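You operate a simulated robot arm through the tools that you are given. There is no shell and no other tool.

You are at the controls of a simulated two-armed robot. One attempt, no reset.

## Task
Roll the blue plate's bubbles out, then seat it in the pull tray.
Fine: roll it on the rubber mat with the double roller, and park the roller on its rest.

It is judged by the outcome, as a careful person would: the job done as asked, and still so three seconds after it is handed in. It fails if anything else is knocked over, pushed out of place, dropped, spilled or broken.

## Robot
Two 7-joint arms with fingered hands on one trunk that stands fixed in place. Base frame: the origin is at the foot of the trunk, x ahead of it, y to its left, z up; the work surface is at about z = 0.86. Units: m, rad, N and s.
The left shoulder is at [0.07, 0.142, 1.139], the right one opposite. With the tool pointing down near the work surface each hand reaches from about 0.42 to 0.8 m from the base axis, measured 20 degrees to its own side. Payload 3.6 kg a hand.
Tool frame (each hand has its own): the origin (TCP) lies between the finger pads and is the grasp point; the fingertips stand 0.025 m ahead of it; z points along the fingers, y is the line along which they close. The gripper opens to 0.088 m; its body begins 0.029 m behind the TCP. The gripper is a hand of 5 fingers: y runs from the thumb to the fingers, the wrist lies at [-0.013, -0.097, -0.162] in the tool frame.
Orientation is told as [roll, pitch, yaw] about the base's x, y, z axes, in that order, counted from this pose: with the fingers straight down and the wrist toward the robot, the tool's x, y and z point along [0, 1, 0], [1, 0, 0] and [0, 0, -1] of the base frame.

## Interface
- The arms move only by the tool play_rows. It takes "left_series", "right_series" or both (then of equal length, played together; a hand with none holds still); each is one flat list of numbers, 6 for each row, row after row: the shift along the base's x, y, z in m, then the turn, a rotation vector about the base's x, y, z in rad. In form: [x, y, z, rx, ry, rz, x, y, z, rx, ry, rz, ...]. A call has 1 to 20 rows; each row shifts and turns the commanded pose from where the row before left it. Rows are played at 5 a second. More than 0.05 m and 0.15 rad between two rows, and nothing of the call is played. Where a pose cannot be reached the arm comes as near as it can. A force on the tool above 70 N (or 10 N above the force at the start of the call, whichever is more), or a blocked arm, ends the call early, and 0.2 s more pass. In this call time passes only in rows, and 0.2 s behind the last. The reply holds the time, the measured pose of the TCP, the force on the tool along the base axes, the opening and the grip force, in the units named above and with some noise, with the torque about the TCP (base axes, N m) and any sound that the robot's microphone picked up, and new pictures: "show" is both (left out), scene, wrist or none (wrist: the cameras of the hands that moved).
- Cameras (640 x 400 px; columns grow to the right, rows downward): "scene" is now at [0.1405, -0.0101, 1.3764]; the picture's right is [-0.11, -0.99, 0.00], its down [-0.50, 0.05, -0.87] and it looks along [0.86, -0.09, -0.50] (base axes); focal length 329 px, centre (320, 200). "left" rides on the left gripper at [-0.059, -0.079, -0.105] in its tool frame; the picture's right is [-0.73, -0.32, 0.61], its down [0.62, -0.68, 0.38] and it looks along [0.29, 0.66, 0.70] (tool axes); focal length 234 px, centre (320, 200). "right" rides on the right gripper at [0.059, -0.079, -0.105] in its tool frame; the picture's right is [-0.73, 0.32, -0.61], its down [-0.62, -0.68, 0.38] and it looks along [-0.29, 0.66, 0.70] (tool axes); focal length 234 px, centre (320, 200). There is no depth. A picture from a camera that has moved, and an enlarged one, comes with that camera's place and axes in the base frame and with its lens.
- raise_lower(by): slides the trunk up (or, below 0, down) by that many m; the arms and the scene camera ride with it, the base frame stays. It gives what a move gives, with no picture.
- finger_targets(index, middle, ring, little, thumb_bend, thumb_turn, hand): sets how far each is bent, from 0 (flat) to 1 (curled in); at 0.3 the hand is open as for a grip, at 0.7 the pads meet at the TCP. One left out holds its place. A second passes; each finger stops where it meets its share of the squeeze, and holds until it gets a number again. It is the only way to open and close the hand. It gives what a move gives, with no picture; readings hold the bend of each and the force on index, middle, ring, little, thumb and palm. thumb_turn goes from beside the hand (0) to across from the fingers (1), as for a grip.
- pan_tilt(pan, tilt): turns the head with the scene camera to pan (to the left, within 1.501 rad either way) and tilt (down, from -0.506 to 1.204), counted from straight ahead of the robot. It gives what a move gives, and a new picture of the scene camera.
- zoom(camera, box): a new picture of the part [left, top, right, bottom] of that camera's present view, enlarged. The clock stands still meanwhile.
- hand_in(): hands the job in; it is judged then, once.

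Nothing tells you positions but the pictures and the camera data. Unless the task says otherwise, let go and move clear before handing in.

The tools are called after ">>>" as name(argument=value, ...) on one line, values as JSON. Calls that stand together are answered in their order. play_rows: Moves the arms, as the interface text tells. Its arguments: {"type":"object","properties":{"left_series":{"type":"array"},"right_series":{"type":"array"},"show":{"type":"string","enum":["both","scene","wrist","none"]}},"required":[]} The other tools are called the same way: raise_lower (by) moves the trunk up or down; finger_targets (index, middle, ring, little, thumb_bend, thumb_turn, hand) moves the fingers one by one; pan_tilt (pan, tilt) turns the head that bears the scene camera; zoom (camera, box) takes an enlarged picture of a part of a camera's view; hand_in () hands the job in.

At the start:

```text
t: 0.0
left_ee_pos: [0.5438, 0.1635, 1.1119]
left_orientation: [0.001, 0.0, 0.001]
left_contact_force: [0.2, 0.3, -0.3]
left_wrist_torque: [0.03, -0.01, 0.03]
left_width: 0.0877
left_grasp_force: 0.0
left_shape: jaw
left_bend: [0.3, 0.3, 0.3, 0.3, 0.3, 0.98]
left_finger forces: [0.0, 0.0, 0.0, 0.1, 0.1, 0.1]
right_ee_pos: [0.5027, -0.2618, 1.185]
right_orientation: [-0.001, 0.0, 0.0]
right_contact_force: [0.4, 0.1, 0.6]
right_wrist_torque: [-0.02, 0.02, 0.05]
right_width: 0.0876
right_grasp_force: 0.0
right_shape: jaw
right_bend: [0.3, 0.3, 0.3, 0.3, 0.3, 0.98]
right_finger forces: [0.1, 0.0, 0.0, 0.1, 0.0, 0.0]
trunk travel left (down, up): [-0.675, 0.265]
head pan, tilt (commanded): [-0.11, 0.524]
```

scene: 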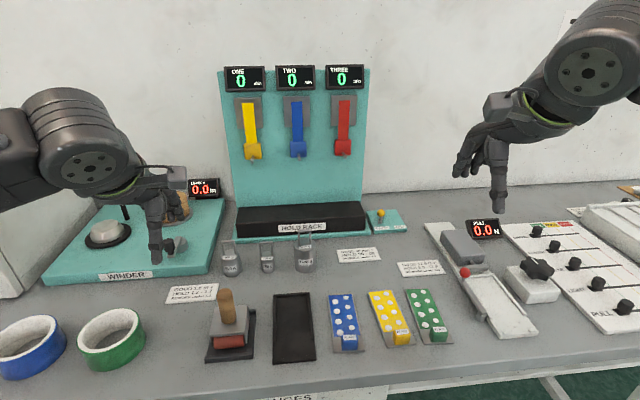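
right: 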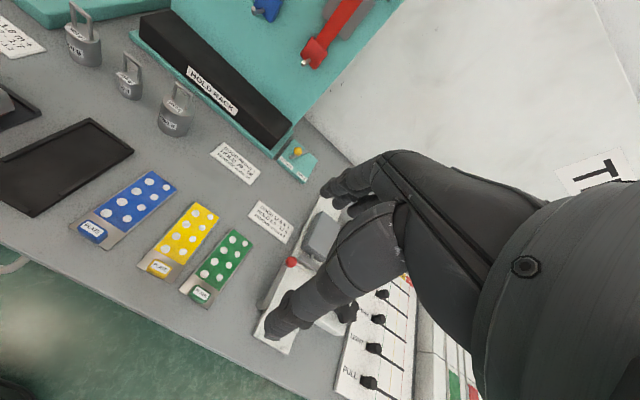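
left: 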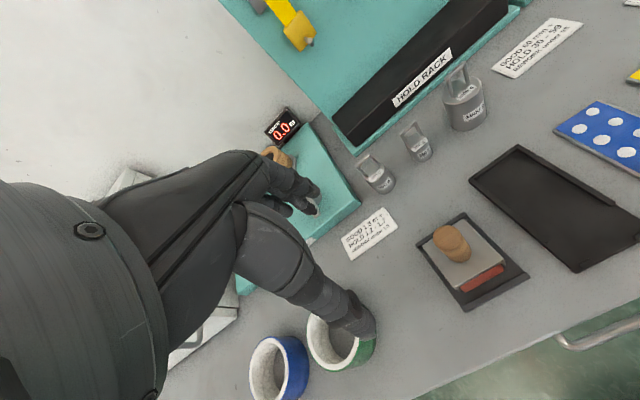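

I see a bench with a winder, hold rack, weights, a roller on a rest, a black rubber mat, three plates (blue, yellow, green), and a pull tester on the right. I'll look closer before moving.

>>> zoom(camera="scene", box=[180, 260, 460, 400])

>>> zoom(camera="scene", box=[410, 200, 640, 345])

>>> zoom(camera="left", box=[330, 60, 640, 320])

>>> zoom(camera="right", box=[0, 120, 320, 320])

```text
2.29 times, centred on (320, 330) of scene
camera zoom: at [0.1405, -0.0101, 1.3764], right [-0.11, -0.99, 0.0], down [-0.5, 0.05, -0.87], along [0.86, -0.09, -0.5], focal length 752 px, centre (320, -97)
```

zoom: 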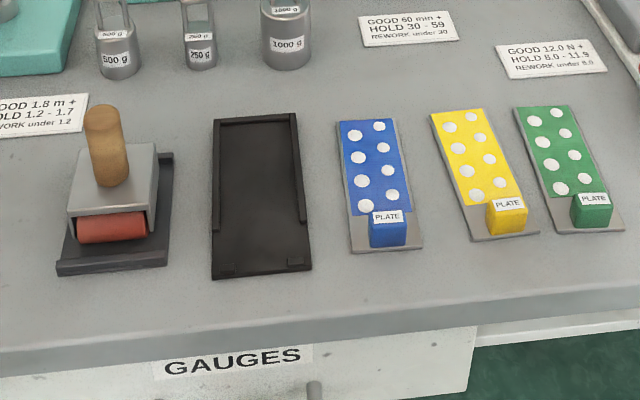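

```text
2.76 times, centred on (525, 272) of scene
camera zoom: at [0.1405, -0.0101, 1.3764], right [-0.11, -0.99, 0.0], down [-0.5, 0.05, -0.87], along [0.86, -0.09, -0.5], focal length 908 px, centre (-246, 0)
```

zoom: 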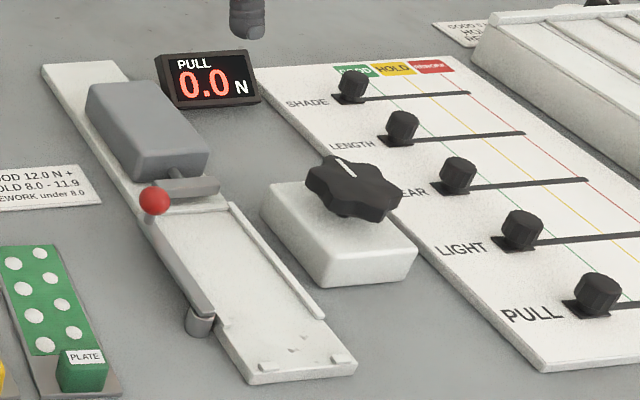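

```text
1.54 times, centred on (485, 190) of left
camera zoom: at [0.4651, 0.1056, 1.218], right [-0.32, -0.73, -0.61], down [-0.68, 0.62, -0.38], along [0.66, 0.29, -0.7], focal length 360 px, centre (66, 215)
```

zoom: 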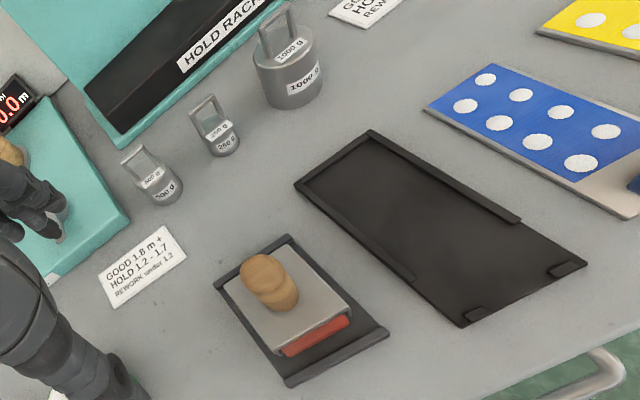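

```text
2.00 times, centred on (160, 220) of right
camera zoom: at [0.4243, -0.2026, 1.2901], right [0.32, -0.73, 0.61], down [-0.68, -0.62, -0.38], along [0.66, -0.29, -0.7], focal length 468 px, centre (640, 160)
```

zoom: 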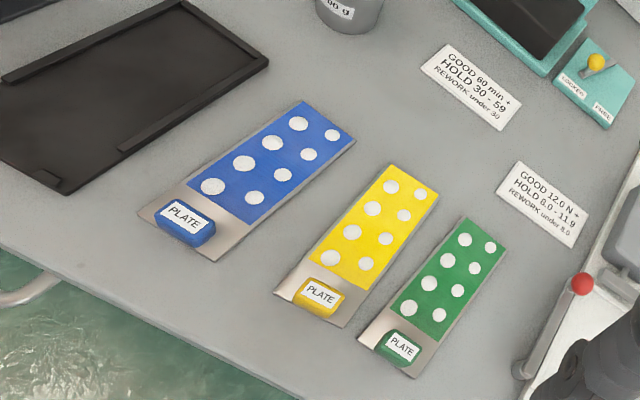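

The blue plate lies at about x 0.50–0.63, y -0.10 with its grip block at the near end; the mat is at about (0.564, -0.005), the roller on its rest at (0.55, 0.105), and the pull tray around (0.57, -0.41). I'll zoom more for exact shapes before moving.

>>> zoom(camera="scene", box=[310, 280, 390, 360])

>>> zoom(camera="scene", box=[260, 280, 330, 370])

>>> zoom(camera="scene", box=[200, 280, 270, 370])

>>> zoom(camera="scene", box=[430, 220, 550, 345])

```text
5.00 times, centred on (350, 320) of scene
camera zoom: at [0.1405, -0.0101, 1.3764], right [-0.11, -0.99, 0.0], down [-0.5, 0.05, -0.87], along [0.86, -0.09, -0.5], focal length 1646 px, centre (170, -400)
```

zoom: 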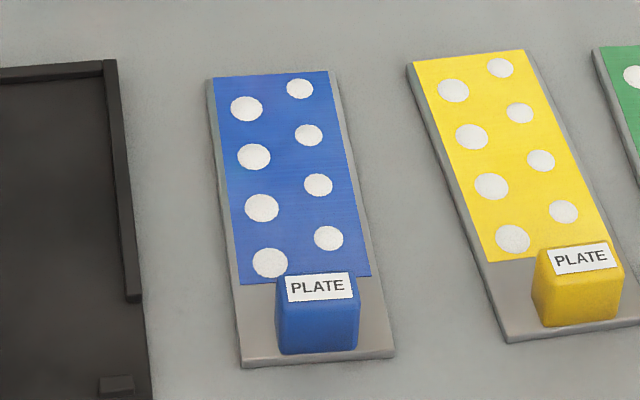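

```text
4.44 times, centred on (295, 325) of scene
camera zoom: at [0.1405, -0.0101, 1.3764], right [-0.11, -0.99, 0.0], down [-0.5, 0.05, -0.87], along [0.86, -0.09, -0.5], focal length 1463 px, centre (431, -356)
```

zoom: 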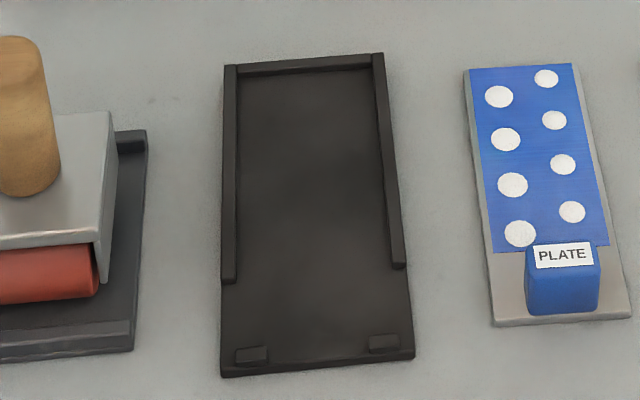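

```text
4.44 times, centred on (235, 325) of scene
camera zoom: at [0.1405, -0.0101, 1.3764], right [-0.11, -0.99, 0.0], down [-0.5, 0.05, -0.87], along [0.86, -0.09, -0.5], focal length 1463 px, centre (698, -356)
```

zoom: 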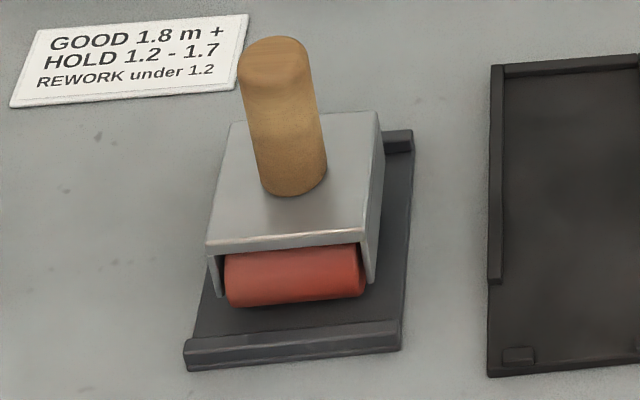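

```text
3.20 times, centred on (490, 282) of scene
camera zoom: at [0.1405, -0.0101, 1.3764], right [-0.11, -0.99, 0.0], down [-0.5, 0.05, -0.87], along [0.86, -0.09, -0.5], focal length 1053 px, centre (-224, -64)
```

zoom: 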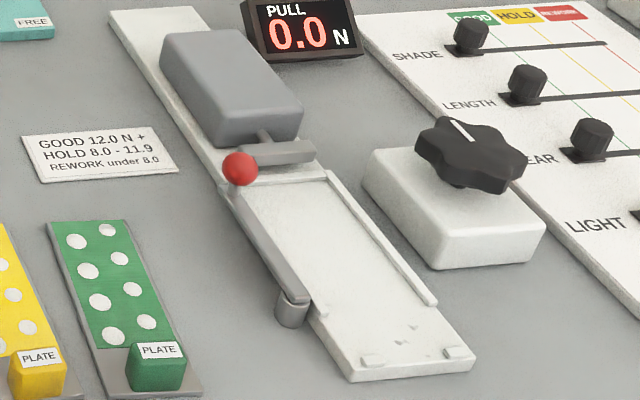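

The blue plate's tab is about 27 mm wide, 14 mm deep and 24 mm tall at roughly (0.506, -0.101), which suits a top pinch with the right hand. I'll bring the right hand above it and move the left hand a little outwards to stay clear.

>>> play_rows(right_series=[0.0, 0.027, -0.025, 0, 0, 0, 0.0, 0.027, -0.025, 0, 0, 0, 0.0, 0.027, -0.03, 0, 0, 0, 0.0, 0.027, -0.03, 0, 0, 0, 0.001, 0.027, -0.03, 0, 0, 0, 0.002, 0.026, -0.035, 0, 0, 0], left_series=[0, 0.012, 0, 0, 0, 0, 0, 0.012, 0, 0, 0, 0, 0, 0.012, 0, 0, 0, 0, 0, 0.012, 0, 0, 0, 0, 0, 0.012, 0, 0, 0, 0, 0, 0.012, 0, 0, 0, 0], show="both")

```text
t: 1.4
left_ee_pos: [0.5445, 0.2359, 1.1117]
left_orientation: [0.0, 0.002, 0.0]
left_contact_force: [0.2, -0.2, -0.3]
left_wrist_torque: [0.02, 0.01, 0.01]
left_width: 0.0878
left_grasp_force: 0.1
left_shape: jaw
left_bend: [0.3, 0.3, 0.3, 0.3, 0.3, 0.98]
left_finger forces: [0.0, 0.0, 0.0, 0.0, 0.1, 0.1]
right_ee_pos: [0.509, -0.1001, 1.0107]
right_orientation: [0.001, 0.002, 0.0]
right_contact_force: [-0.5, 0.7, 0.0]
right_wrist_torque: [-0.01, 0.01, 0.01]
right_width: 0.0877
right_grasp_force: 0.1
right_shape: jaw
right_bend: [0.3, 0.3, 0.3, 0.3, 0.3, 0.98]
right_finger forces: [0.1, 0.0, 0.1, 0.1, 0.1, 0.0]
trunk travel left (down, up): [-0.675, 0.265]
head pan, tilt (commanded): [-0.11, 0.524]
camera scene: at [0.1423, -0.0093, 1.3762], right [-0.11, -0.99, 0.0], down [-0.5, 0.05, -0.87], along [0.86, -0.1, -0.5], focal length 329 px, centre (320, 200)
camera right: at [0.4292, -0.0413, 1.1154], right [0.32, -0.73, 0.61], down [-0.68, -0.62, -0.38], along [0.66, -0.29, -0.7], focal length 234 px, centre (320, 200)
camera left: at [0.4674, 0.1776, 1.2171], right [-0.32, -0.73, -0.61], down [-0.68, 0.62, -0.38], along [0.66, 0.29, -0.7], focal length 234 px, centre (320, 200)
```

scene: 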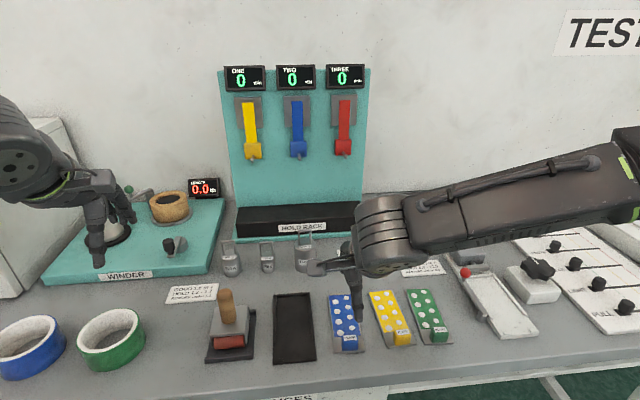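
right: 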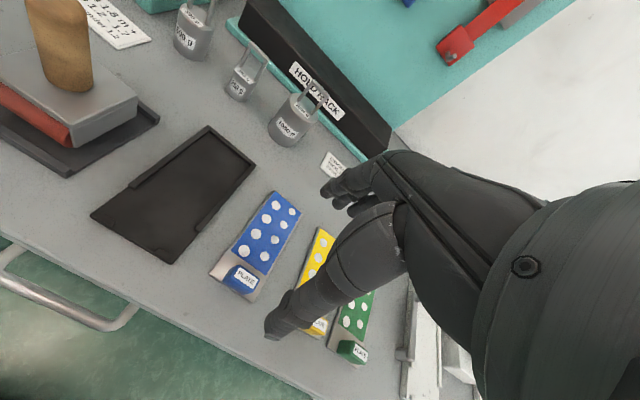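
left: 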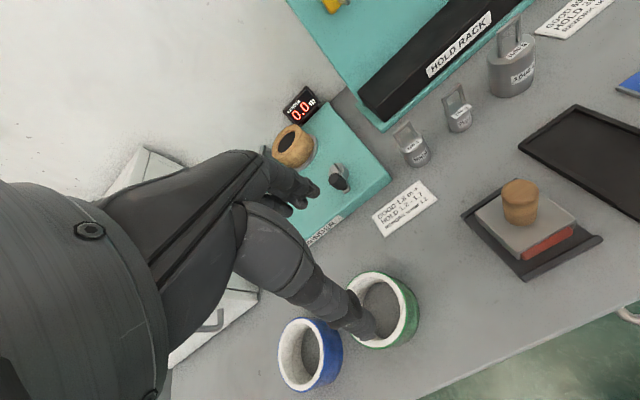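

The hand is above the tab now. I'll zoom the wrist view to refine the plate, tab, and mat geometry.

>>> zoom(camera="right", box=[190, 180, 320, 310])

>>> zoom(camera="right", box=[80, 110, 270, 270])

>>> zoom(camera="left", box=[450, 140, 640, 290])

```text
3.08 times, centred on (255, 245) of right
camera zoom: at [0.4292, -0.0413, 1.1154], right [0.32, -0.73, 0.61], down [-0.68, -0.62, -0.38], along [0.66, -0.29, -0.7], focal length 720 px, centre (520, 62)
```

zoom: 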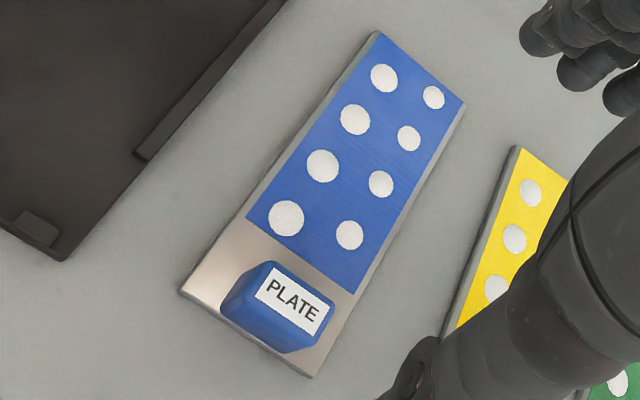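

```text
2.50 times, centred on (175, 190) of right
camera zoom: at [0.4292, -0.0413, 1.1154], right [0.32, -0.73, 0.61], down [-0.68, -0.62, -0.38], along [0.66, -0.29, -0.7], focal length 585 px, centre (682, 225)
```

zoom: 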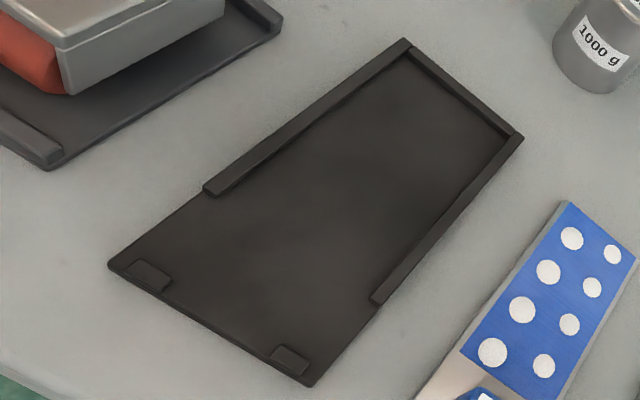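

```text
2.67 times, centred on (545, 215) of left
camera zoom: at [0.4674, 0.1776, 1.2171], right [-0.32, -0.73, -0.61], down [-0.68, 0.62, -0.38], along [0.66, 0.29, -0.7], focal length 624 px, centre (-280, 160)
```

zoom: 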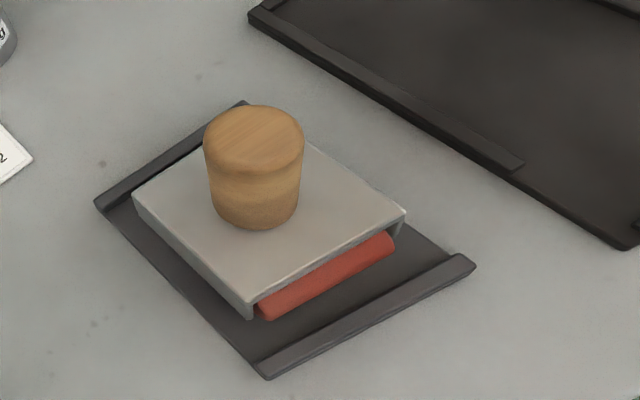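

The tab centre works out at about (0.505, -0.1005), top about z 0.888. I'll curl ring and little away so only index, middle and thumb pinch the tab, then check the picture.

>>> finger_targets(hand="right", ring=1.0, little=1.0)

>>> zoom(camera="right", box=[200, 100, 460, 360])

>>> zoom(camera="scene", box=[270, 200, 430, 360])

```text
t: 2.4
left_ee_pos: [0.5454, 0.2356, 1.1108]
left_orientation: [0.0, 0.0, -0.002]
left_contact_force: [0.1, -0.3, -0.6]
left_wrist_torque: [-0.03, -0.01, 0.01]
left_width: 0.0876
left_grasp_force: 0.1
left_shape: jaw
left_bend: [0.3, 0.3, 0.3, 0.3, 0.3, 0.98]
left_finger forces: [0.1, 0.0, 0.0, 0.0, 0.0, 0.0]
right_ee_pos: [0.507, -0.1007, 1.0099]
right_orientation: [0.002, 0.0, -0.003]
right_contact_force: [-0.5, 0.1, -0.4]
right_wrist_torque: [-0.03, 0.0, 0.0]
right_width: 0.0845
right_grasp_force: 0.0
right_shape: fingers
right_bend: [0.3, 0.3, 1.0, 1.0, 0.3, 0.98]
right_finger forces: [0.0, 0.0, 0.1, 0.0, 0.0, 0.0]
trunk travel left (down, up): [-0.675, 0.265]
head pan, tilt (commanded): [-0.11, 0.524]
```

```text
1.54 times, centred on (330, 230) of right
camera zoom: at [0.428, -0.0421, 1.1162], right [0.32, -0.73, 0.61], down [-0.68, -0.62, -0.38], along [0.66, -0.29, -0.7], focal length 360 px, centre (305, 154)
```

zoom: 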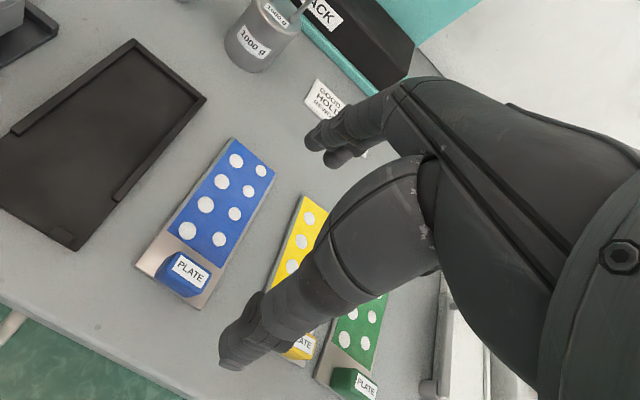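

```text
2.50 times, centred on (350, 280) of scene
camera zoom: at [0.1408, -0.01, 1.3763], right [-0.11, -0.99, 0.0], down [-0.5, 0.05, -0.87], along [0.86, -0.09, -0.5], focal length 823 px, centre (245, 0)
```

zoom: 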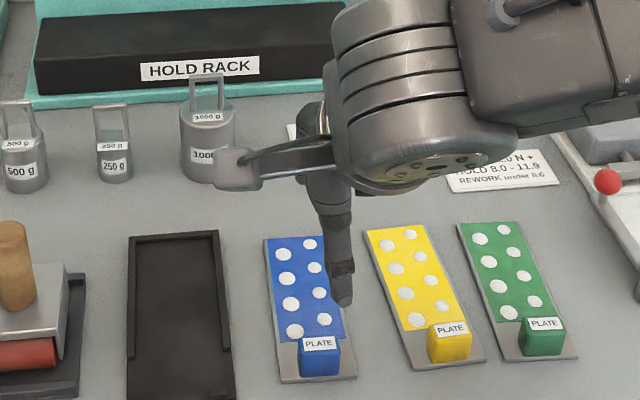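

Index and middle oppose the thumb about 6 mm to the right of the TCP, so I'll put the TCP at y -0.095 and lower straight around the tab to z about 0.897.

>>> play_rows(right_series=[-0.001, 0.002, -0.025, 0, 0, 0, -0.001, 0.002, -0.025, 0, 0, 0, 0, 0.0015, -0.025, 0, 0, 0, 0, 0, -0.02, 0, 0, 0, 0, 0, -0.018, 0, 0, 0], show="both")

>>> zoom(camera="right", box=[200, 140, 440, 380])

>>> zoom(camera="scene", box=[280, 240, 400, 360])

```text
t: 3.6
left_ee_pos: [0.5433, 0.2359, 1.1122]
left_orientation: [0.001, 0.0, -0.001]
left_contact_force: [-0.4, -0.1, 0.1]
left_wrist_torque: [0.03, 0.01, 0.02]
left_width: 0.0877
left_grasp_force: 0.0
left_shape: jaw
left_bend: [0.3, 0.3, 0.3, 0.3, 0.3, 0.98]
left_finger forces: [0.0, 0.1, 0.0, 0.1, 0.0, 0.1]
right_ee_pos: [0.4984, -0.1134, 0.9086]
right_orientation: [0.003, -0.001, 0.002]
right_contact_force: [0.0, 0.3, 0.5]
right_wrist_torque: [-0.01, 0.01, 0.0]
right_width: 0.0846
right_grasp_force: 0.0
right_shape: fingers
right_bend: [0.3, 0.3, 1.0, 1.0, 0.3, 0.98]
right_finger forces: [0.0, 0.0, 0.1, 0.0, 0.1, 0.0]
right hand out of reach, approached as far as the arm can: row 3, 4, 5
trunk travel left (down, up): [-0.675, 0.265]
head pan, tilt (commanded): [-0.11, 0.524]
camera scene: at [0.1407, -0.0103, 1.3764], right [-0.11, -0.99, 0.0], down [-0.5, 0.05, -0.87], along [0.86, -0.09, -0.5], focal length 329 px, centre (320, 200)
camera right: at [0.4181, -0.0557, 1.0135], right [0.32, -0.73, 0.6], down [-0.68, -0.62, -0.38], along [0.66, -0.29, -0.7], focal length 234 px, centre (320, 200)
```

scene: 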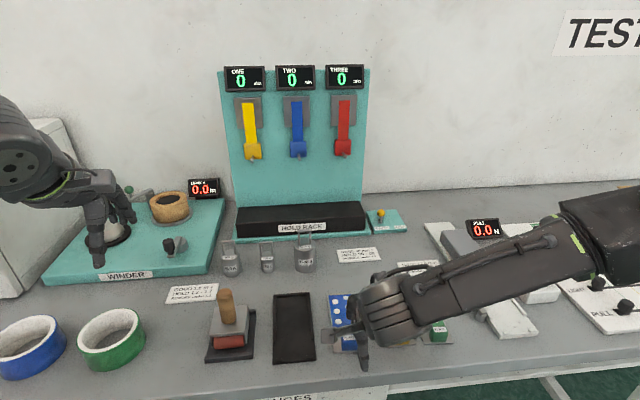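
right: 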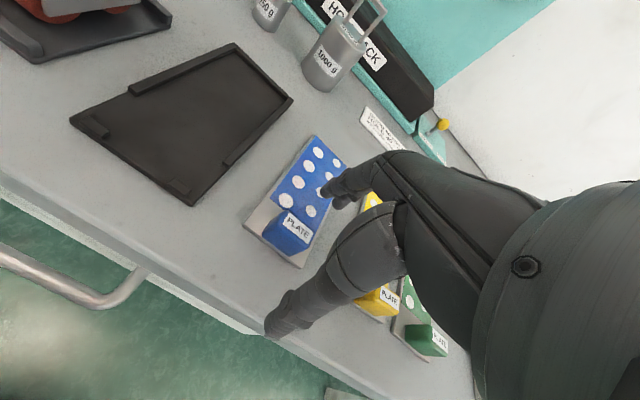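

```text
1.67 times, centred on (320, 260) of right
camera zoom: at [0.4181, -0.0557, 1.0135], right [0.32, -0.73, 0.6], down [-0.68, -0.62, -0.38], along [0.66, -0.29, -0.7], focal length 390 px, centre (320, 100)
```

zoom: 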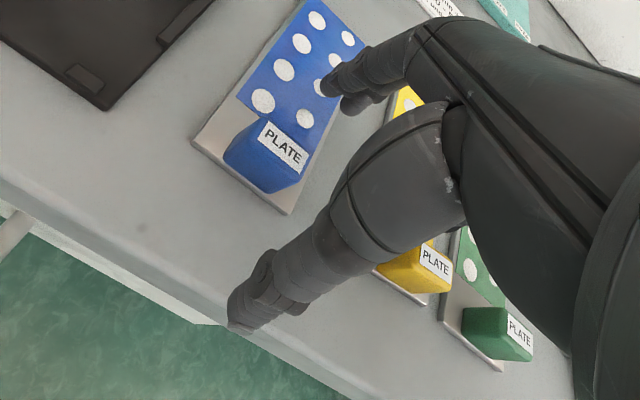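

```text
3.33 times, centred on (340, 300) of scene
camera zoom: at [0.1407, -0.0103, 1.3764], right [-0.11, -0.99, 0.0], down [-0.5, 0.05, -0.87], along [0.86, -0.09, -0.5], focal length 1097 px, centre (253, -133)
```

zoom: 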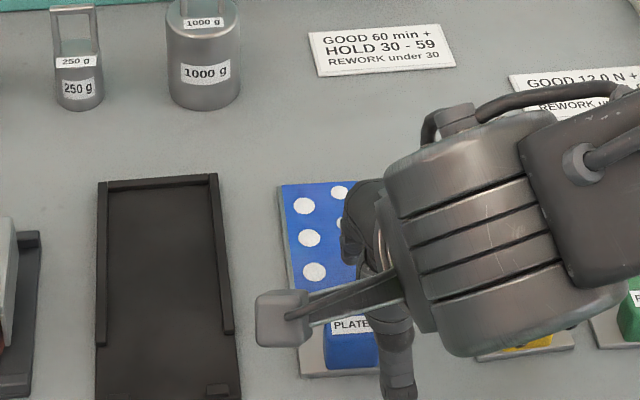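

The right arm can't hold this pose at the present trunk height, because the reach falls short when lowered across centre. I'll lift both hands, then lower the trunk so the arms work in the part of their range that was reachable.

>>> play_rows(right_series=[0, 0, 0.03, 0, 0, 0, 0, 0, 0.03, 0, 0, 0, 0, 0, 0.035, 0, 0, 0, 0, 0, 0.035, 0, 0, 0, 0, 0, 0.035, 0, 0, 0], left_series=[0, 0, 0.03, 0, 0, 0, 0, 0, 0.03, 0, 0, 0, 0, 0, 0.03, 0, 0, 0, 0, 0, 0.03, 0, 0, 0, 0, 0, 0.03, 0, 0, 0], show="none")

```text
t: 4.8
left_ee_pos: [0.5435, 0.2373, 1.2638]
left_orientation: [-0.001, 0.0, 0.0]
left_contact_force: [-0.4, 0.0, 0.4]
left_wrist_torque: [-0.02, 0.01, 0.0]
left_width: 0.0876
left_grasp_force: 0.1
left_shape: jaw
left_bend: [0.3, 0.3, 0.3, 0.3, 0.3, 0.98]
left_finger forces: [0.0, 0.0, 0.0, 0.0, 0.0, 0.1]
right_ee_pos: [0.4985, -0.1148, 1.0757]
right_orientation: [0.001, 0.0, -0.002]
right_contact_force: [0.9, 0.1, 0.1]
right_wrist_torque: [-0.02, -0.07, -0.02]
right_width: 0.0843
right_grasp_force: 0.2
right_shape: fingers
right_bend: [0.3, 0.3, 1.0, 1.0, 0.3, 0.98]
right_finger forces: [0.0, 0.0, 0.1, 0.0, 0.0, 0.0]
trunk travel left (down, up): [-0.675, 0.265]
head pan, tilt (commanded): [-0.11, 0.524]
```

The hand is back at z 1.076. I'll test how far the right arm reaches across at this relative height, since the mat sits near y 0.

>>> play_rows(right_series=[0.002, 0.025, 0, 0, 0, 0, 0.002, 0.025, 0, 0, 0, 0, 0.002, 0.025, 0, 0, 0, 0, 0, 0.025, 0, 0, 0, 0, 0, 0.02, 0, 0, 0, 0], show="none")

```text
t: 6.0
left_ee_pos: [0.5454, 0.2361, 1.2625]
left_orientation: [0.001, 0.001, 0.0]
left_contact_force: [-1.4, -0.4, -0.3]
left_wrist_torque: [-0.02, -0.01, 0.03]
left_width: 0.088
left_grasp_force: 0.0
left_shape: jaw
left_bend: [0.3, 0.3, 0.3, 0.3, 0.3, 0.98]
left_finger forces: [0.0, 0.0, 0.1, 0.0, 0.0, 0.0]
right_ee_pos: [0.4905, -0.0589, 1.0755]
right_orientation: [0.001, 0.001, 0.001]
right_contact_force: [0.8, -0.3, -0.7]
right_wrist_torque: [0.01, -0.02, -0.02]
right_width: 0.0846
right_grasp_force: 0.0
right_shape: fingers
right_bend: [0.3, 0.3, 1.0, 1.0, 0.3, 0.98]
right_finger forces: [0.1, 0.0, 0.1, 0.1, 0.0, 0.1]
right hand out of reach, approached as far as the arm can: row 3, 4, 5
trunk travel left (down, up): [-0.675, 0.265]
head pan, tilt (commanded): [-0.11, 0.524]
```

At z 1.075 the arm stops near y -0.06. I'll test the same reach at a greater relative height, equivalent to a lower trunk.

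>>> play_rows(right_series=[0.003, 0, 0.035, 0, 0, 0, 0.003, 0, 0.035, 0, 0, 0, 0.003, 0, 0.035, 0, 0, 0, 0.003, 0.015, 0.02, 0, 0, 0, 0.003, 0.015, 0, 0, 0, 0, 0, 0.015, 0, 0, 0, 0, 0, 0.02, 0, 0, 0, 0], show="none")

```text
t: 7.6
left_ee_pos: [0.5447, 0.2353, 1.2631]
left_orientation: [0.0, 0.0, 0.0]
left_contact_force: [0.3, 0.5, -0.8]
left_wrist_torque: [0.02, 0.03, 0.02]
left_width: 0.0876
left_grasp_force: 0.0
left_shape: jaw
left_bend: [0.3, 0.3, 0.3, 0.3, 0.3, 0.98]
left_finger forces: [0.0, 0.0, 0.0, 0.0, 0.0, 0.0]
right_ee_pos: [0.4844, -0.0744, 1.1864]
right_orientation: [0.002, 0.002, 0.001]
right_contact_force: [0.6, -0.4, 0.9]
right_wrist_torque: [0.01, 0.03, 0.0]
right_width: 0.0844
right_grasp_force: 0.1
right_shape: fingers
right_bend: [0.3, 0.3, 1.0, 1.0, 0.3, 0.98]
right_finger forces: [0.0, 0.0, 0.1, 0.0, 0.0, 0.0]
right hand out of reach, approached as far as the arm can: row 1, 2, 3, 4, 5, 6, 7
trunk travel left (down, up): [-0.675, 0.265]
head pan, tilt (commanded): [-0.11, 0.524]
```

Up higher is no better, so the limit looks like wrist deviation; yawing the hand toward its own shoulder should help. I'll test with +0.4 rad yaw at mid height.

>>> play_rows(right_series=[0.005, 0, -0.03, 0, 0, 0.1, 0.005, 0, -0.035, 0, 0, 0.1, 0.005, 0, -0.035, 0, 0, 0.1, 0.005, 0, -0.035, 0, 0, 0.1, 0, 0.02, 0, 0, 0, 0, 0, 0.02, 0, 0, 0, 0, 0, 0.02, 0, 0, 0, 0, 0, 0.015, 0, 0, 0, 0], show="none")

```text
t: 9.4
left_ee_pos: [0.5443, 0.2363, 1.2634]
left_orientation: [0.0, 0.001, -0.001]
left_contact_force: [-0.1, -0.2, -0.7]
left_wrist_torque: [0.01, 0.0, -0.01]
left_width: 0.0879
left_grasp_force: 0.1
left_shape: jaw
left_bend: [0.3, 0.3, 0.3, 0.3, 0.3, 0.98]
left_finger forces: [0.1, 0.1, 0.0, 0.0, 0.0, 0.1]
right_ee_pos: [0.498, -0.0284, 1.0549]
right_orientation: [-0.001, -0.001, 0.401]
right_contact_force: [-0.2, 0.0, -0.9]
right_wrist_torque: [0.01, -0.03, -0.02]
right_width: 0.084
right_grasp_force: 0.0
right_shape: fingers
right_bend: [0.3, 0.3, 1.0, 1.0, 0.3, 0.98]
right_finger forces: [0.0, 0.0, 0.0, 0.1, 0.0, 0.0]
right hand out of reach, approached as far as the arm can: row 7, 8
trunk travel left (down, up): [-0.675, 0.265]
head pan, tilt (commanded): [-0.11, 0.524]
```

Yaw helps somewhat, but a roll tilt (wrist leaning to the right) keeps the pinch direction along x and moves the wrist toward its shoulder. I'll undo the yaw, add +0.4 roll, and test reach to y 0.

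>>> play_rows(right_series=[0.002, 0, 0, 0, 0, -0.1, 0.002, 0, 0, 0.1, 0, -0.1, 0.002, 0, 0, 0.1, 0, -0.1, 0.002, 0, 0, 0.1, 0, -0.1, 0, 0.01, 0, 0.1, 0, 0, 0, 0.01, 0, 0, 0, 0, 0, 0.01, 0, 0, 0, 0, 0, 0.01, 0, 0, 0, 0], show="none")

```text
t: 11.2
left_ee_pos: [0.544, 0.2369, 1.264]
left_orientation: [0.0, 0.0, 0.001]
left_contact_force: [0.0, -0.6, -0.4]
left_wrist_torque: [0.03, 0.01, -0.02]
left_width: 0.0876
left_grasp_force: 0.1
left_shape: jaw
left_bend: [0.3, 0.3, 0.3, 0.3, 0.3, 0.98]
left_finger forces: [0.1, 0.0, 0.0, 0.1, 0.1, 0.0]
right_ee_pos: [0.5012, -0.0032, 1.0555]
right_orientation: [0.398, -0.042, -0.014]
right_contact_force: [-0.5, 0.1, 0.1]
right_wrist_torque: [0.02, -0.01, -0.01]
right_width: 0.0844
right_grasp_force: 0.1
right_shape: fingers
right_bend: [0.3, 0.3, 1.0, 1.0, 0.3, 0.98]
right_finger forces: [0.0, 0.0, 0.1, 0.1, 0.1, 0.0]
right hand out of reach, approached as far as the arm can: row 1, 8
trunk travel left (down, up): [-0.675, 0.265]
head pan, tilt (commanded): [-0.11, 0.524]
```

With the roll tilt, the right hand reaches y about 0. I'll add a bit more roll, tidy the residual pitch and yaw, go back over the plate with extra height, then lower the trunk by 0.16.

>>> play_rows(right_series=[0.001, 0, 0.01, 0.05, 0.02, 0.014, 0.001, -0.01, 0.01, 0.05, 0.02, 0, 0.001, -0.02, 0.01, 0, 0, 0, 0.001, -0.02, 0.01, 0, 0, 0, 0, -0.02, 0.01, 0, 0, 0, 0, -0.022, 0.01, 0, 0, 0], show="none")

>>> raise_lower(by=-0.16)

>>> pan_tilt(pan=-0.11, tilt=0.6)

```text
t: 12.6
left_ee_pos: [0.5424, 0.2363, 1.2628]
left_orientation: [0.0, 0.001, 0.001]
left_contact_force: [0.1, 0.5, -0.6]
left_wrist_torque: [0.0, 0.01, 0.03]
left_width: 0.0876
left_grasp_force: 0.1
left_shape: jaw
left_bend: [0.3, 0.3, 0.3, 0.3, 0.3, 0.98]
left_finger forces: [0.0, 0.1, 0.0, 0.0, 0.0, 0.0]
right_ee_pos: [0.5047, -0.0952, 1.1153]
right_orientation: [0.497, -0.002, 0.0]
right_contact_force: [0.7, 0.7, 0.1]
right_wrist_torque: [0.01, 0.0, -0.02]
right_width: 0.0845
right_grasp_force: 0.0
right_shape: fingers
right_bend: [0.3, 0.3, 1.0, 1.0, 0.3, 0.98]
right_finger forces: [0.0, 0.1, 0.1, 0.0, 0.0, 0.0]
trunk travel left (down, up): [-0.675, 0.265]
head pan, tilt (commanded): [-0.11, 0.524]
```

```text
t: 14.4
left_ee_pos: [0.5445, 0.2356, 1.1024]
left_orientation: [0.0, 0.0, 0.0]
left_contact_force: [-0.2, 0.2, -0.2]
left_wrist_torque: [0.02, 0.0, -0.02]
left_width: 0.0877
left_grasp_force: 0.1
left_shape: jaw
left_bend: [0.3, 0.3, 0.3, 0.3, 0.3, 0.98]
left_finger forces: [0.0, 0.0, 0.1, 0.1, 0.0, 0.0]
right_ee_pos: [0.5059, -0.0952, 0.9545]
right_orientation: [0.496, -0.001, -0.001]
right_contact_force: [0.2, -0.1, -0.1]
right_wrist_torque: [0.0, -0.01, 0.02]
right_width: 0.0847
right_grasp_force: 0.0
right_shape: fingers
right_bend: [0.3, 0.3, 1.0, 1.0, 0.3, 0.98]
right_finger forces: [0.1, 0.0, 0.0, 0.1, 0.1, 0.1]
trunk travel left (down, up): [-0.515, 0.425]
head pan, tilt (commanded): [-0.11, 0.524]
```

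```text
t: 15.1
left_ee_pos: [0.5451, 0.2372, 1.1027]
left_orientation: [0.0, 0.002, 0.001]
left_contact_force: [0.3, 0.1, -0.4]
left_wrist_torque: [-0.02, 0.0, 0.01]
left_width: 0.0874
left_grasp_force: 0.1
left_shape: jaw
left_bend: [0.3, 0.3, 0.3, 0.3, 0.3, 0.98]
left_finger forces: [0.0, 0.1, 0.0, 0.0, 0.0, 0.0]
right_ee_pos: [0.5056, -0.0933, 0.9547]
right_orientation: [0.495, -0.003, -0.002]
right_contact_force: [0.2, 0.2, 0.3]
right_wrist_torque: [0.04, 0.0, -0.01]
right_width: 0.0848
right_grasp_force: 0.0
right_shape: fingers
right_bend: [0.3, 0.3, 1.0, 1.0, 0.3, 0.98]
right_finger forces: [0.1, 0.0, 0.0, 0.0, 0.1, 0.0]
trunk travel left (down, up): [-0.515, 0.425]
head pan, tilt (commanded): [-0.11, 0.6]
camera scene: at [0.1385, -0.0099, 1.2096], right [-0.11, -0.99, 0.0], down [-0.56, 0.06, -0.83], along [0.82, -0.09, -0.56], focal length 329 px, centre (320, 200)
```

scene: 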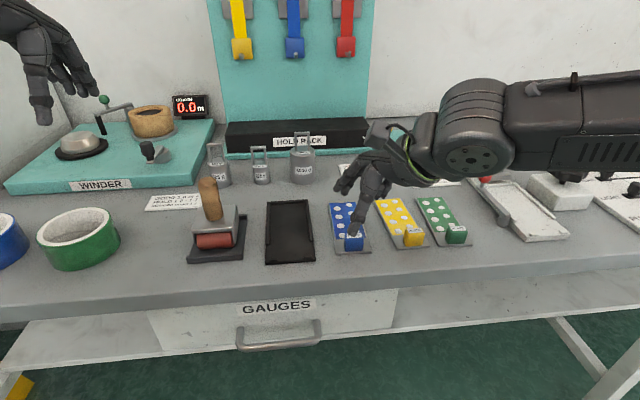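

The trunk is lowered and the hand hovers tilted over the blue plate with forearm well above the bench. I'll take close-ups to align the pinch.

>>> zoom(camera="scene", box=[300, 160, 420, 270])

>>> zoom(camera="right", box=[160, 120, 480, 380])

```text
3.64 times, centred on (360, 215) of scene
camera zoom: at [0.1385, -0.0099, 1.2096], right [-0.11, -0.99, 0.0], down [-0.56, 0.06, -0.83], along [0.82, -0.09, -0.56], focal length 1197 px, centre (174, 146)
```

zoom: 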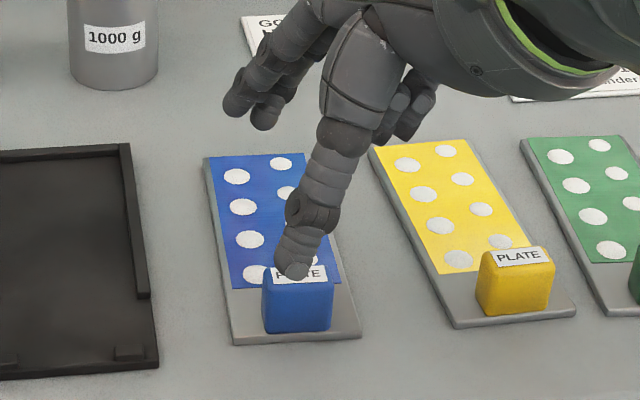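

```text
1.54 times, centred on (320, 250) of right
camera zoom: at [0.4253, -0.093, 1.0751], right [0.32, -0.93, 0.19], down [-0.68, -0.36, -0.64], along [0.66, 0.08, -0.75], focal length 360 px, centre (320, 123)
```

zoom: 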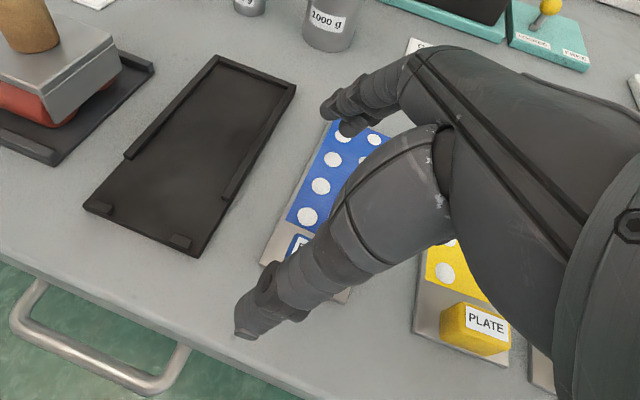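

The pinch line needs to move about 11 mm to the right to centre on the tab. I'll shift and lower to about z 0.906, then check clearances.

>>> play_rows(right_series=[0, -0.0055, 0, 0, 0, 0, 0, -0.0055, -0.01, 0, 0, 0, 0, 0, -0.014, 0, 0, 0, 0, 0, -0.014, 0, 0, 0, 0, 0, -0.011, 0, 0, 0], show="none")

>>> zoom(camera="scene", box=[300, 170, 410, 270])

>>> zoom(camera="right", box=[160, 120, 480, 380])

```text
t: 16.3
left_ee_pos: [0.5434, 0.2355, 1.1023]
left_orientation: [-0.002, -0.001, -0.001]
left_contact_force: [0.2, 0.1, 0.5]
left_wrist_torque: [0.02, 0.02, -0.01]
left_width: 0.0879
left_grasp_force: 0.0
left_shape: jaw
left_bend: [0.3, 0.3, 0.3, 0.3, 0.3, 0.98]
left_finger forces: [0.1, 0.0, 0.1, 0.0, 0.0, 0.0]
right_ee_pos: [0.5042, -0.1059, 0.9059]
right_orientation: [0.496, 0.001, -0.002]
right_contact_force: [-0.3, 1.2, 0.1]
right_wrist_torque: [0.0, 0.01, -0.01]
right_width: 0.0845
right_grasp_force: 0.0
right_shape: fingers
right_bend: [0.3, 0.3, 1.0, 1.0, 0.3, 0.98]
right_finger forces: [0.0, 0.0, 0.1, 0.0, 0.0, 0.0]
trunk travel left (down, up): [-0.515, 0.425]
head pan, tilt (commanded): [-0.11, 0.6]
```

```text
4.00 times, centred on (355, 220) of scene
camera zoom: at [0.1386, -0.01, 1.2095], right [-0.11, -0.99, 0.0], down [-0.56, 0.06, -0.82], along [0.82, -0.09, -0.57], focal length 1316 px, centre (180, 120)
```

zoom: 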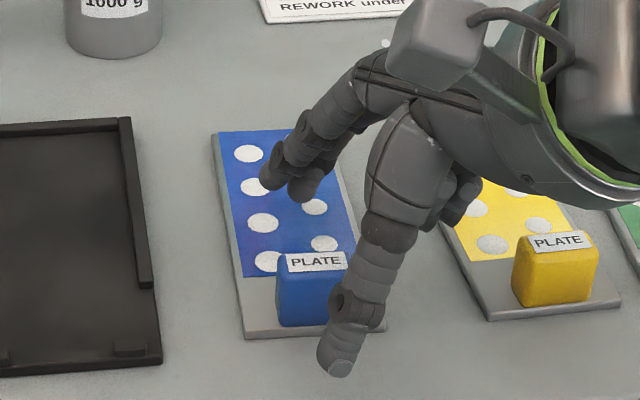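

```text
1.54 times, centred on (320, 250) of right
camera zoom: at [0.4251, -0.1047, 1.0259], right [0.32, -0.93, 0.19], down [-0.68, -0.36, -0.63], along [0.66, 0.08, -0.75], focal length 360 px, centre (320, 123)
```

zoom: 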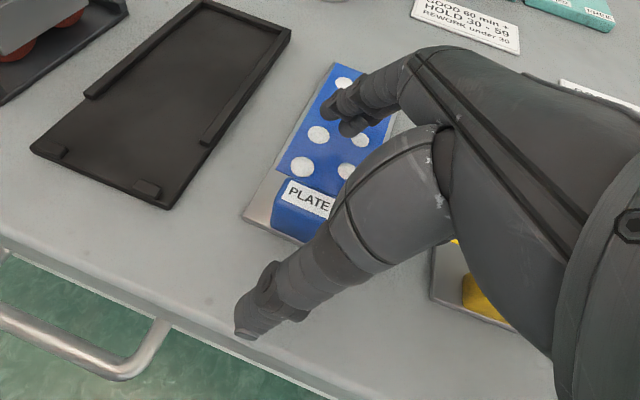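

The thumb and fingertips now straddle the tab at the right y. I'll lower 7 mm more and close partway to see how the tips travel.

>>> play_rows(right_series=[0.0005, 0, -0.004, 0, 0, 0, 0.0005, 0, -0.003, 0, 0, 0], show="none")

>>> finger_targets(hand="right", index=0.5, middle=0.5, thumb_bend=0.5)

>>> zoom(camera="scene", box=[310, 180, 390, 260])

>>> zoom(camera="right", box=[220, 150, 420, 350])

```text
t: 16.9
left_ee_pos: [0.5448, 0.2365, 1.1018]
left_orientation: [0.0, 0.001, 0.001]
left_contact_force: [-0.4, 0.0, 0.1]
left_wrist_torque: [0.02, 0.0, 0.01]
left_width: 0.0878
left_grasp_force: 0.0
left_shape: jaw
left_bend: [0.3, 0.3, 0.3, 0.3, 0.3, 0.98]
left_finger forces: [0.0, 0.0, 0.1, 0.0, 0.1, 0.0]
right_ee_pos: [0.5065, -0.1062, 0.8982]
right_orientation: [0.495, -0.002, -0.001]
right_contact_force: [-0.9, 0.1, 0.8]
right_wrist_torque: [0.01, -0.01, 0.02]
right_width: 0.0845
right_grasp_force: 0.0
right_shape: fingers
right_bend: [0.3, 0.3, 1.0, 1.0, 0.3, 0.98]
right_finger forces: [0.1, 0.0, 0.0, 0.0, 0.0, 0.0]
trunk travel left (down, up): [-0.515, 0.425]
head pan, tilt (commanded): [-0.11, 0.6]
```

```text
t: 17.9
left_ee_pos: [0.5441, 0.2362, 1.1021]
left_orientation: [0.001, 0.0, 0.0]
left_contact_force: [0.4, 0.3, 0.3]
left_wrist_torque: [-0.03, -0.01, 0.0]
left_width: 0.0876
left_grasp_force: 0.0
left_shape: jaw
left_bend: [0.3, 0.3, 0.3, 0.3, 0.3, 0.98]
left_finger forces: [0.0, 0.0, 0.0, 0.1, 0.0, 0.0]
right_ee_pos: [0.5056, -0.1056, 0.8985]
right_orientation: [0.495, -0.001, -0.002]
right_contact_force: [0.7, 0.0, -0.9]
right_wrist_torque: [0.01, 0.0, -0.02]
right_width: 0.042
right_grasp_force: 0.0
right_shape: fingers
right_bend: [0.5, 0.5, 1.0, 1.0, 0.5, 0.98]
right_finger forces: [0.0, 0.0, 0.0, 0.0, 0.0, 0.0]
trunk travel left (down, up): [-0.515, 0.425]
head pan, tilt (commanded): [-0.11, 0.6]
```

```text
5.00 times, centred on (350, 220) of scene
camera zoom: at [0.1384, -0.0099, 1.2095], right [-0.11, -0.99, 0.0], down [-0.56, 0.06, -0.82], along [0.82, -0.09, -0.57], focal length 1646 px, centre (170, 100)
```

zoom: 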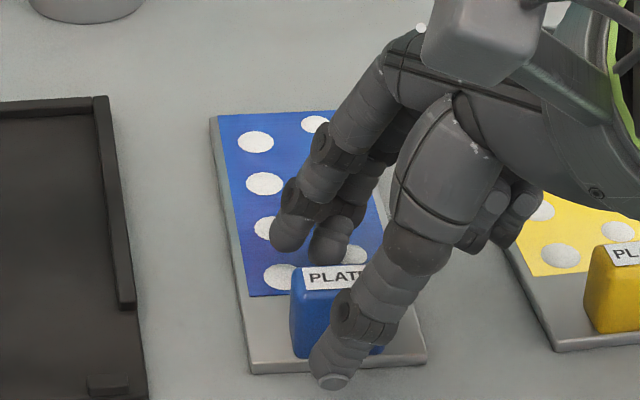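

```text
2.00 times, centred on (320, 250) of right
camera zoom: at [0.4263, -0.1043, 1.0193], right [0.32, -0.93, 0.19], down [-0.68, -0.36, -0.64], along [0.66, 0.08, -0.75], focal length 468 px, centre (320, 100)
```

zoom: 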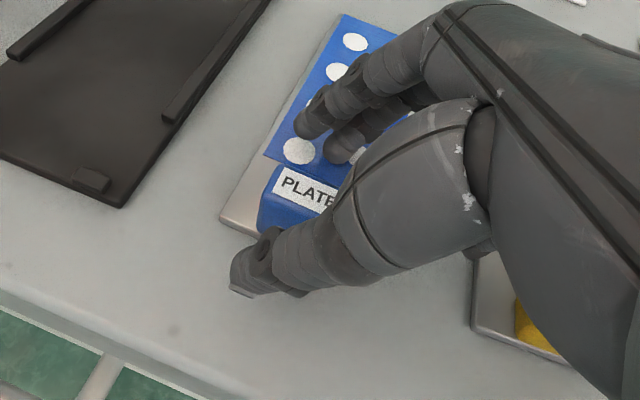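

Tips are tracking well on both sides of the tab. I'll close onto it.

>>> finger_targets(hand="right", index=0.64, middle=0.64, thumb_bend=0.64)

>>> zoom(camera="scene", box=[310, 180, 390, 260])

>>> zoom(camera="right", box=[220, 150, 420, 350])

```text
t: 18.9
left_ee_pos: [0.5441, 0.2357, 1.1019]
left_orientation: [0.0, 0.001, 0.0]
left_contact_force: [-0.4, -1.2, 0.1]
left_wrist_torque: [0.0, 0.0, 0.03]
left_width: 0.0876
left_grasp_force: 0.0
left_shape: jaw
left_bend: [0.3, 0.3, 0.3, 0.3, 0.3, 0.98]
left_finger forces: [0.0, 0.0, 0.0, 0.0, 0.1, 0.0]
right_ee_pos: [0.5065, -0.1053, 0.8991]
right_orientation: [0.498, -0.001, 0.0]
right_contact_force: [-0.5, -0.1, -0.9]
right_wrist_torque: [0.01, -0.01, 0.02]
right_width: 0.0127
right_grasp_force: 0.5
right_shape: fingers
right_bend: [0.64, 0.64, 1.0, 1.0, 0.63, 0.98]
right_finger forces: [0.1, 0.1, 0.0, 0.0, 0.6, 0.0]
trunk travel left (down, up): [-0.515, 0.425]
head pan, tilt (commanded): [-0.11, 0.6]
```

```text
5.00 times, centred on (350, 220) of scene
camera zoom: at [0.1384, -0.0099, 1.2095], right [-0.11, -0.99, 0.0], down [-0.56, 0.06, -0.83], along [0.82, -0.09, -0.57], focal length 1646 px, centre (170, 100)
```

zoom: 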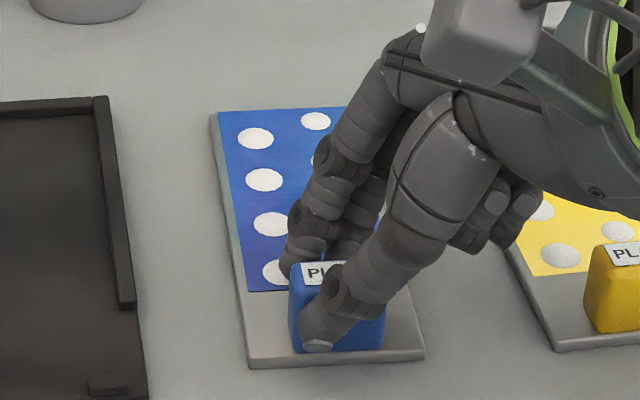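

```text
2.00 times, centred on (320, 250) of right
camera zoom: at [0.4262, -0.1043, 1.0194], right [0.32, -0.93, 0.19], down [-0.68, -0.36, -0.64], along [0.66, 0.08, -0.75], focal length 468 px, centre (320, 100)
```

zoom: 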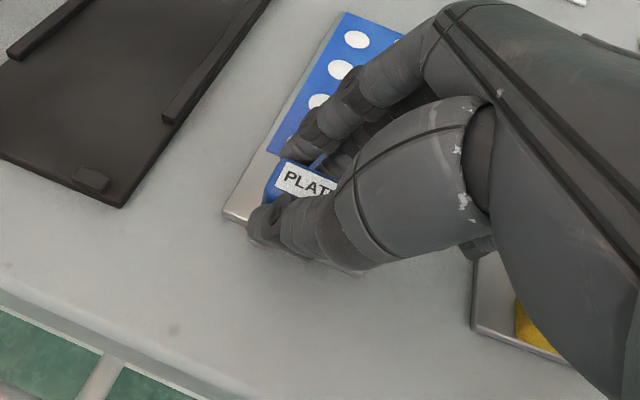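

Contact has begun on the thumb. I'll squeeze firmly.

>>> finger_targets(hand="right", index=0.78, middle=0.78, thumb_bend=0.74)

>>> zoom(camera="scene", box=[310, 180, 390, 260])

>>> zoom(camera="right", box=[220, 150, 420, 350])

```text
t: 19.9
left_ee_pos: [0.5442, 0.2354, 1.1031]
left_orientation: [0.002, 0.0, 0.001]
left_contact_force: [0.8, 0.2, -0.5]
left_wrist_torque: [0.0, 0.03, 0.0]
left_width: 0.0875
left_grasp_force: 0.0
left_shape: jaw
left_bend: [0.3, 0.3, 0.3, 0.3, 0.3, 0.98]
left_finger forces: [0.0, 0.1, 0.1, 0.0, 0.0, 0.0]
right_ee_pos: [0.506, -0.1062, 0.898]
right_orientation: [0.494, -0.002, -0.003]
right_contact_force: [1.0, 0.0, 0.6]
right_wrist_torque: [-0.01, -0.02, 0.07]
right_width: 0.0088
right_grasp_force: 12.3
right_shape: fingers
right_bend: [0.75, 0.76, 1.0, 1.0, 0.63, 0.95]
right_finger forces: [7.3, 5.2, 0.1, 0.1, 12.2, 0.1]
trunk travel left (down, up): [-0.515, 0.425]
head pan, tilt (commanded): [-0.11, 0.6]
```

```text
5.00 times, centred on (350, 220) of scene
camera zoom: at [0.1388, -0.01, 1.2095], right [-0.11, -0.99, 0.0], down [-0.56, 0.06, -0.82], along [0.82, -0.09, -0.57], focal length 1646 px, centre (170, 100)
```

zoom: 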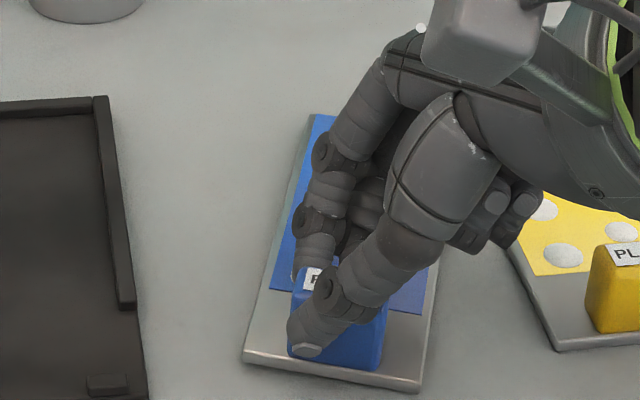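

```text
2.00 times, centred on (320, 250) of right
camera zoom: at [0.4265, -0.1043, 1.0192], right [0.32, -0.93, 0.19], down [-0.68, -0.36, -0.63], along [0.66, 0.08, -0.75], focal length 468 px, centre (320, 100)
```

zoom: 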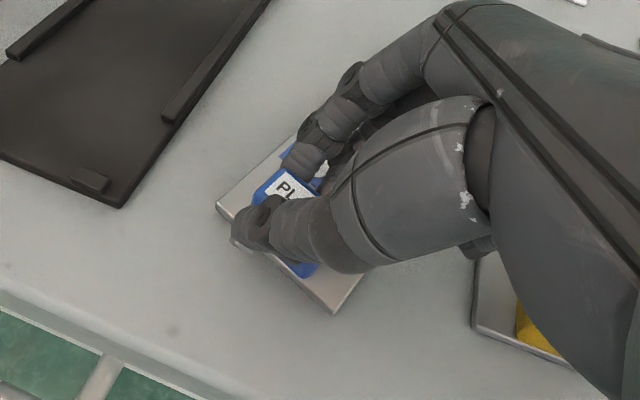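

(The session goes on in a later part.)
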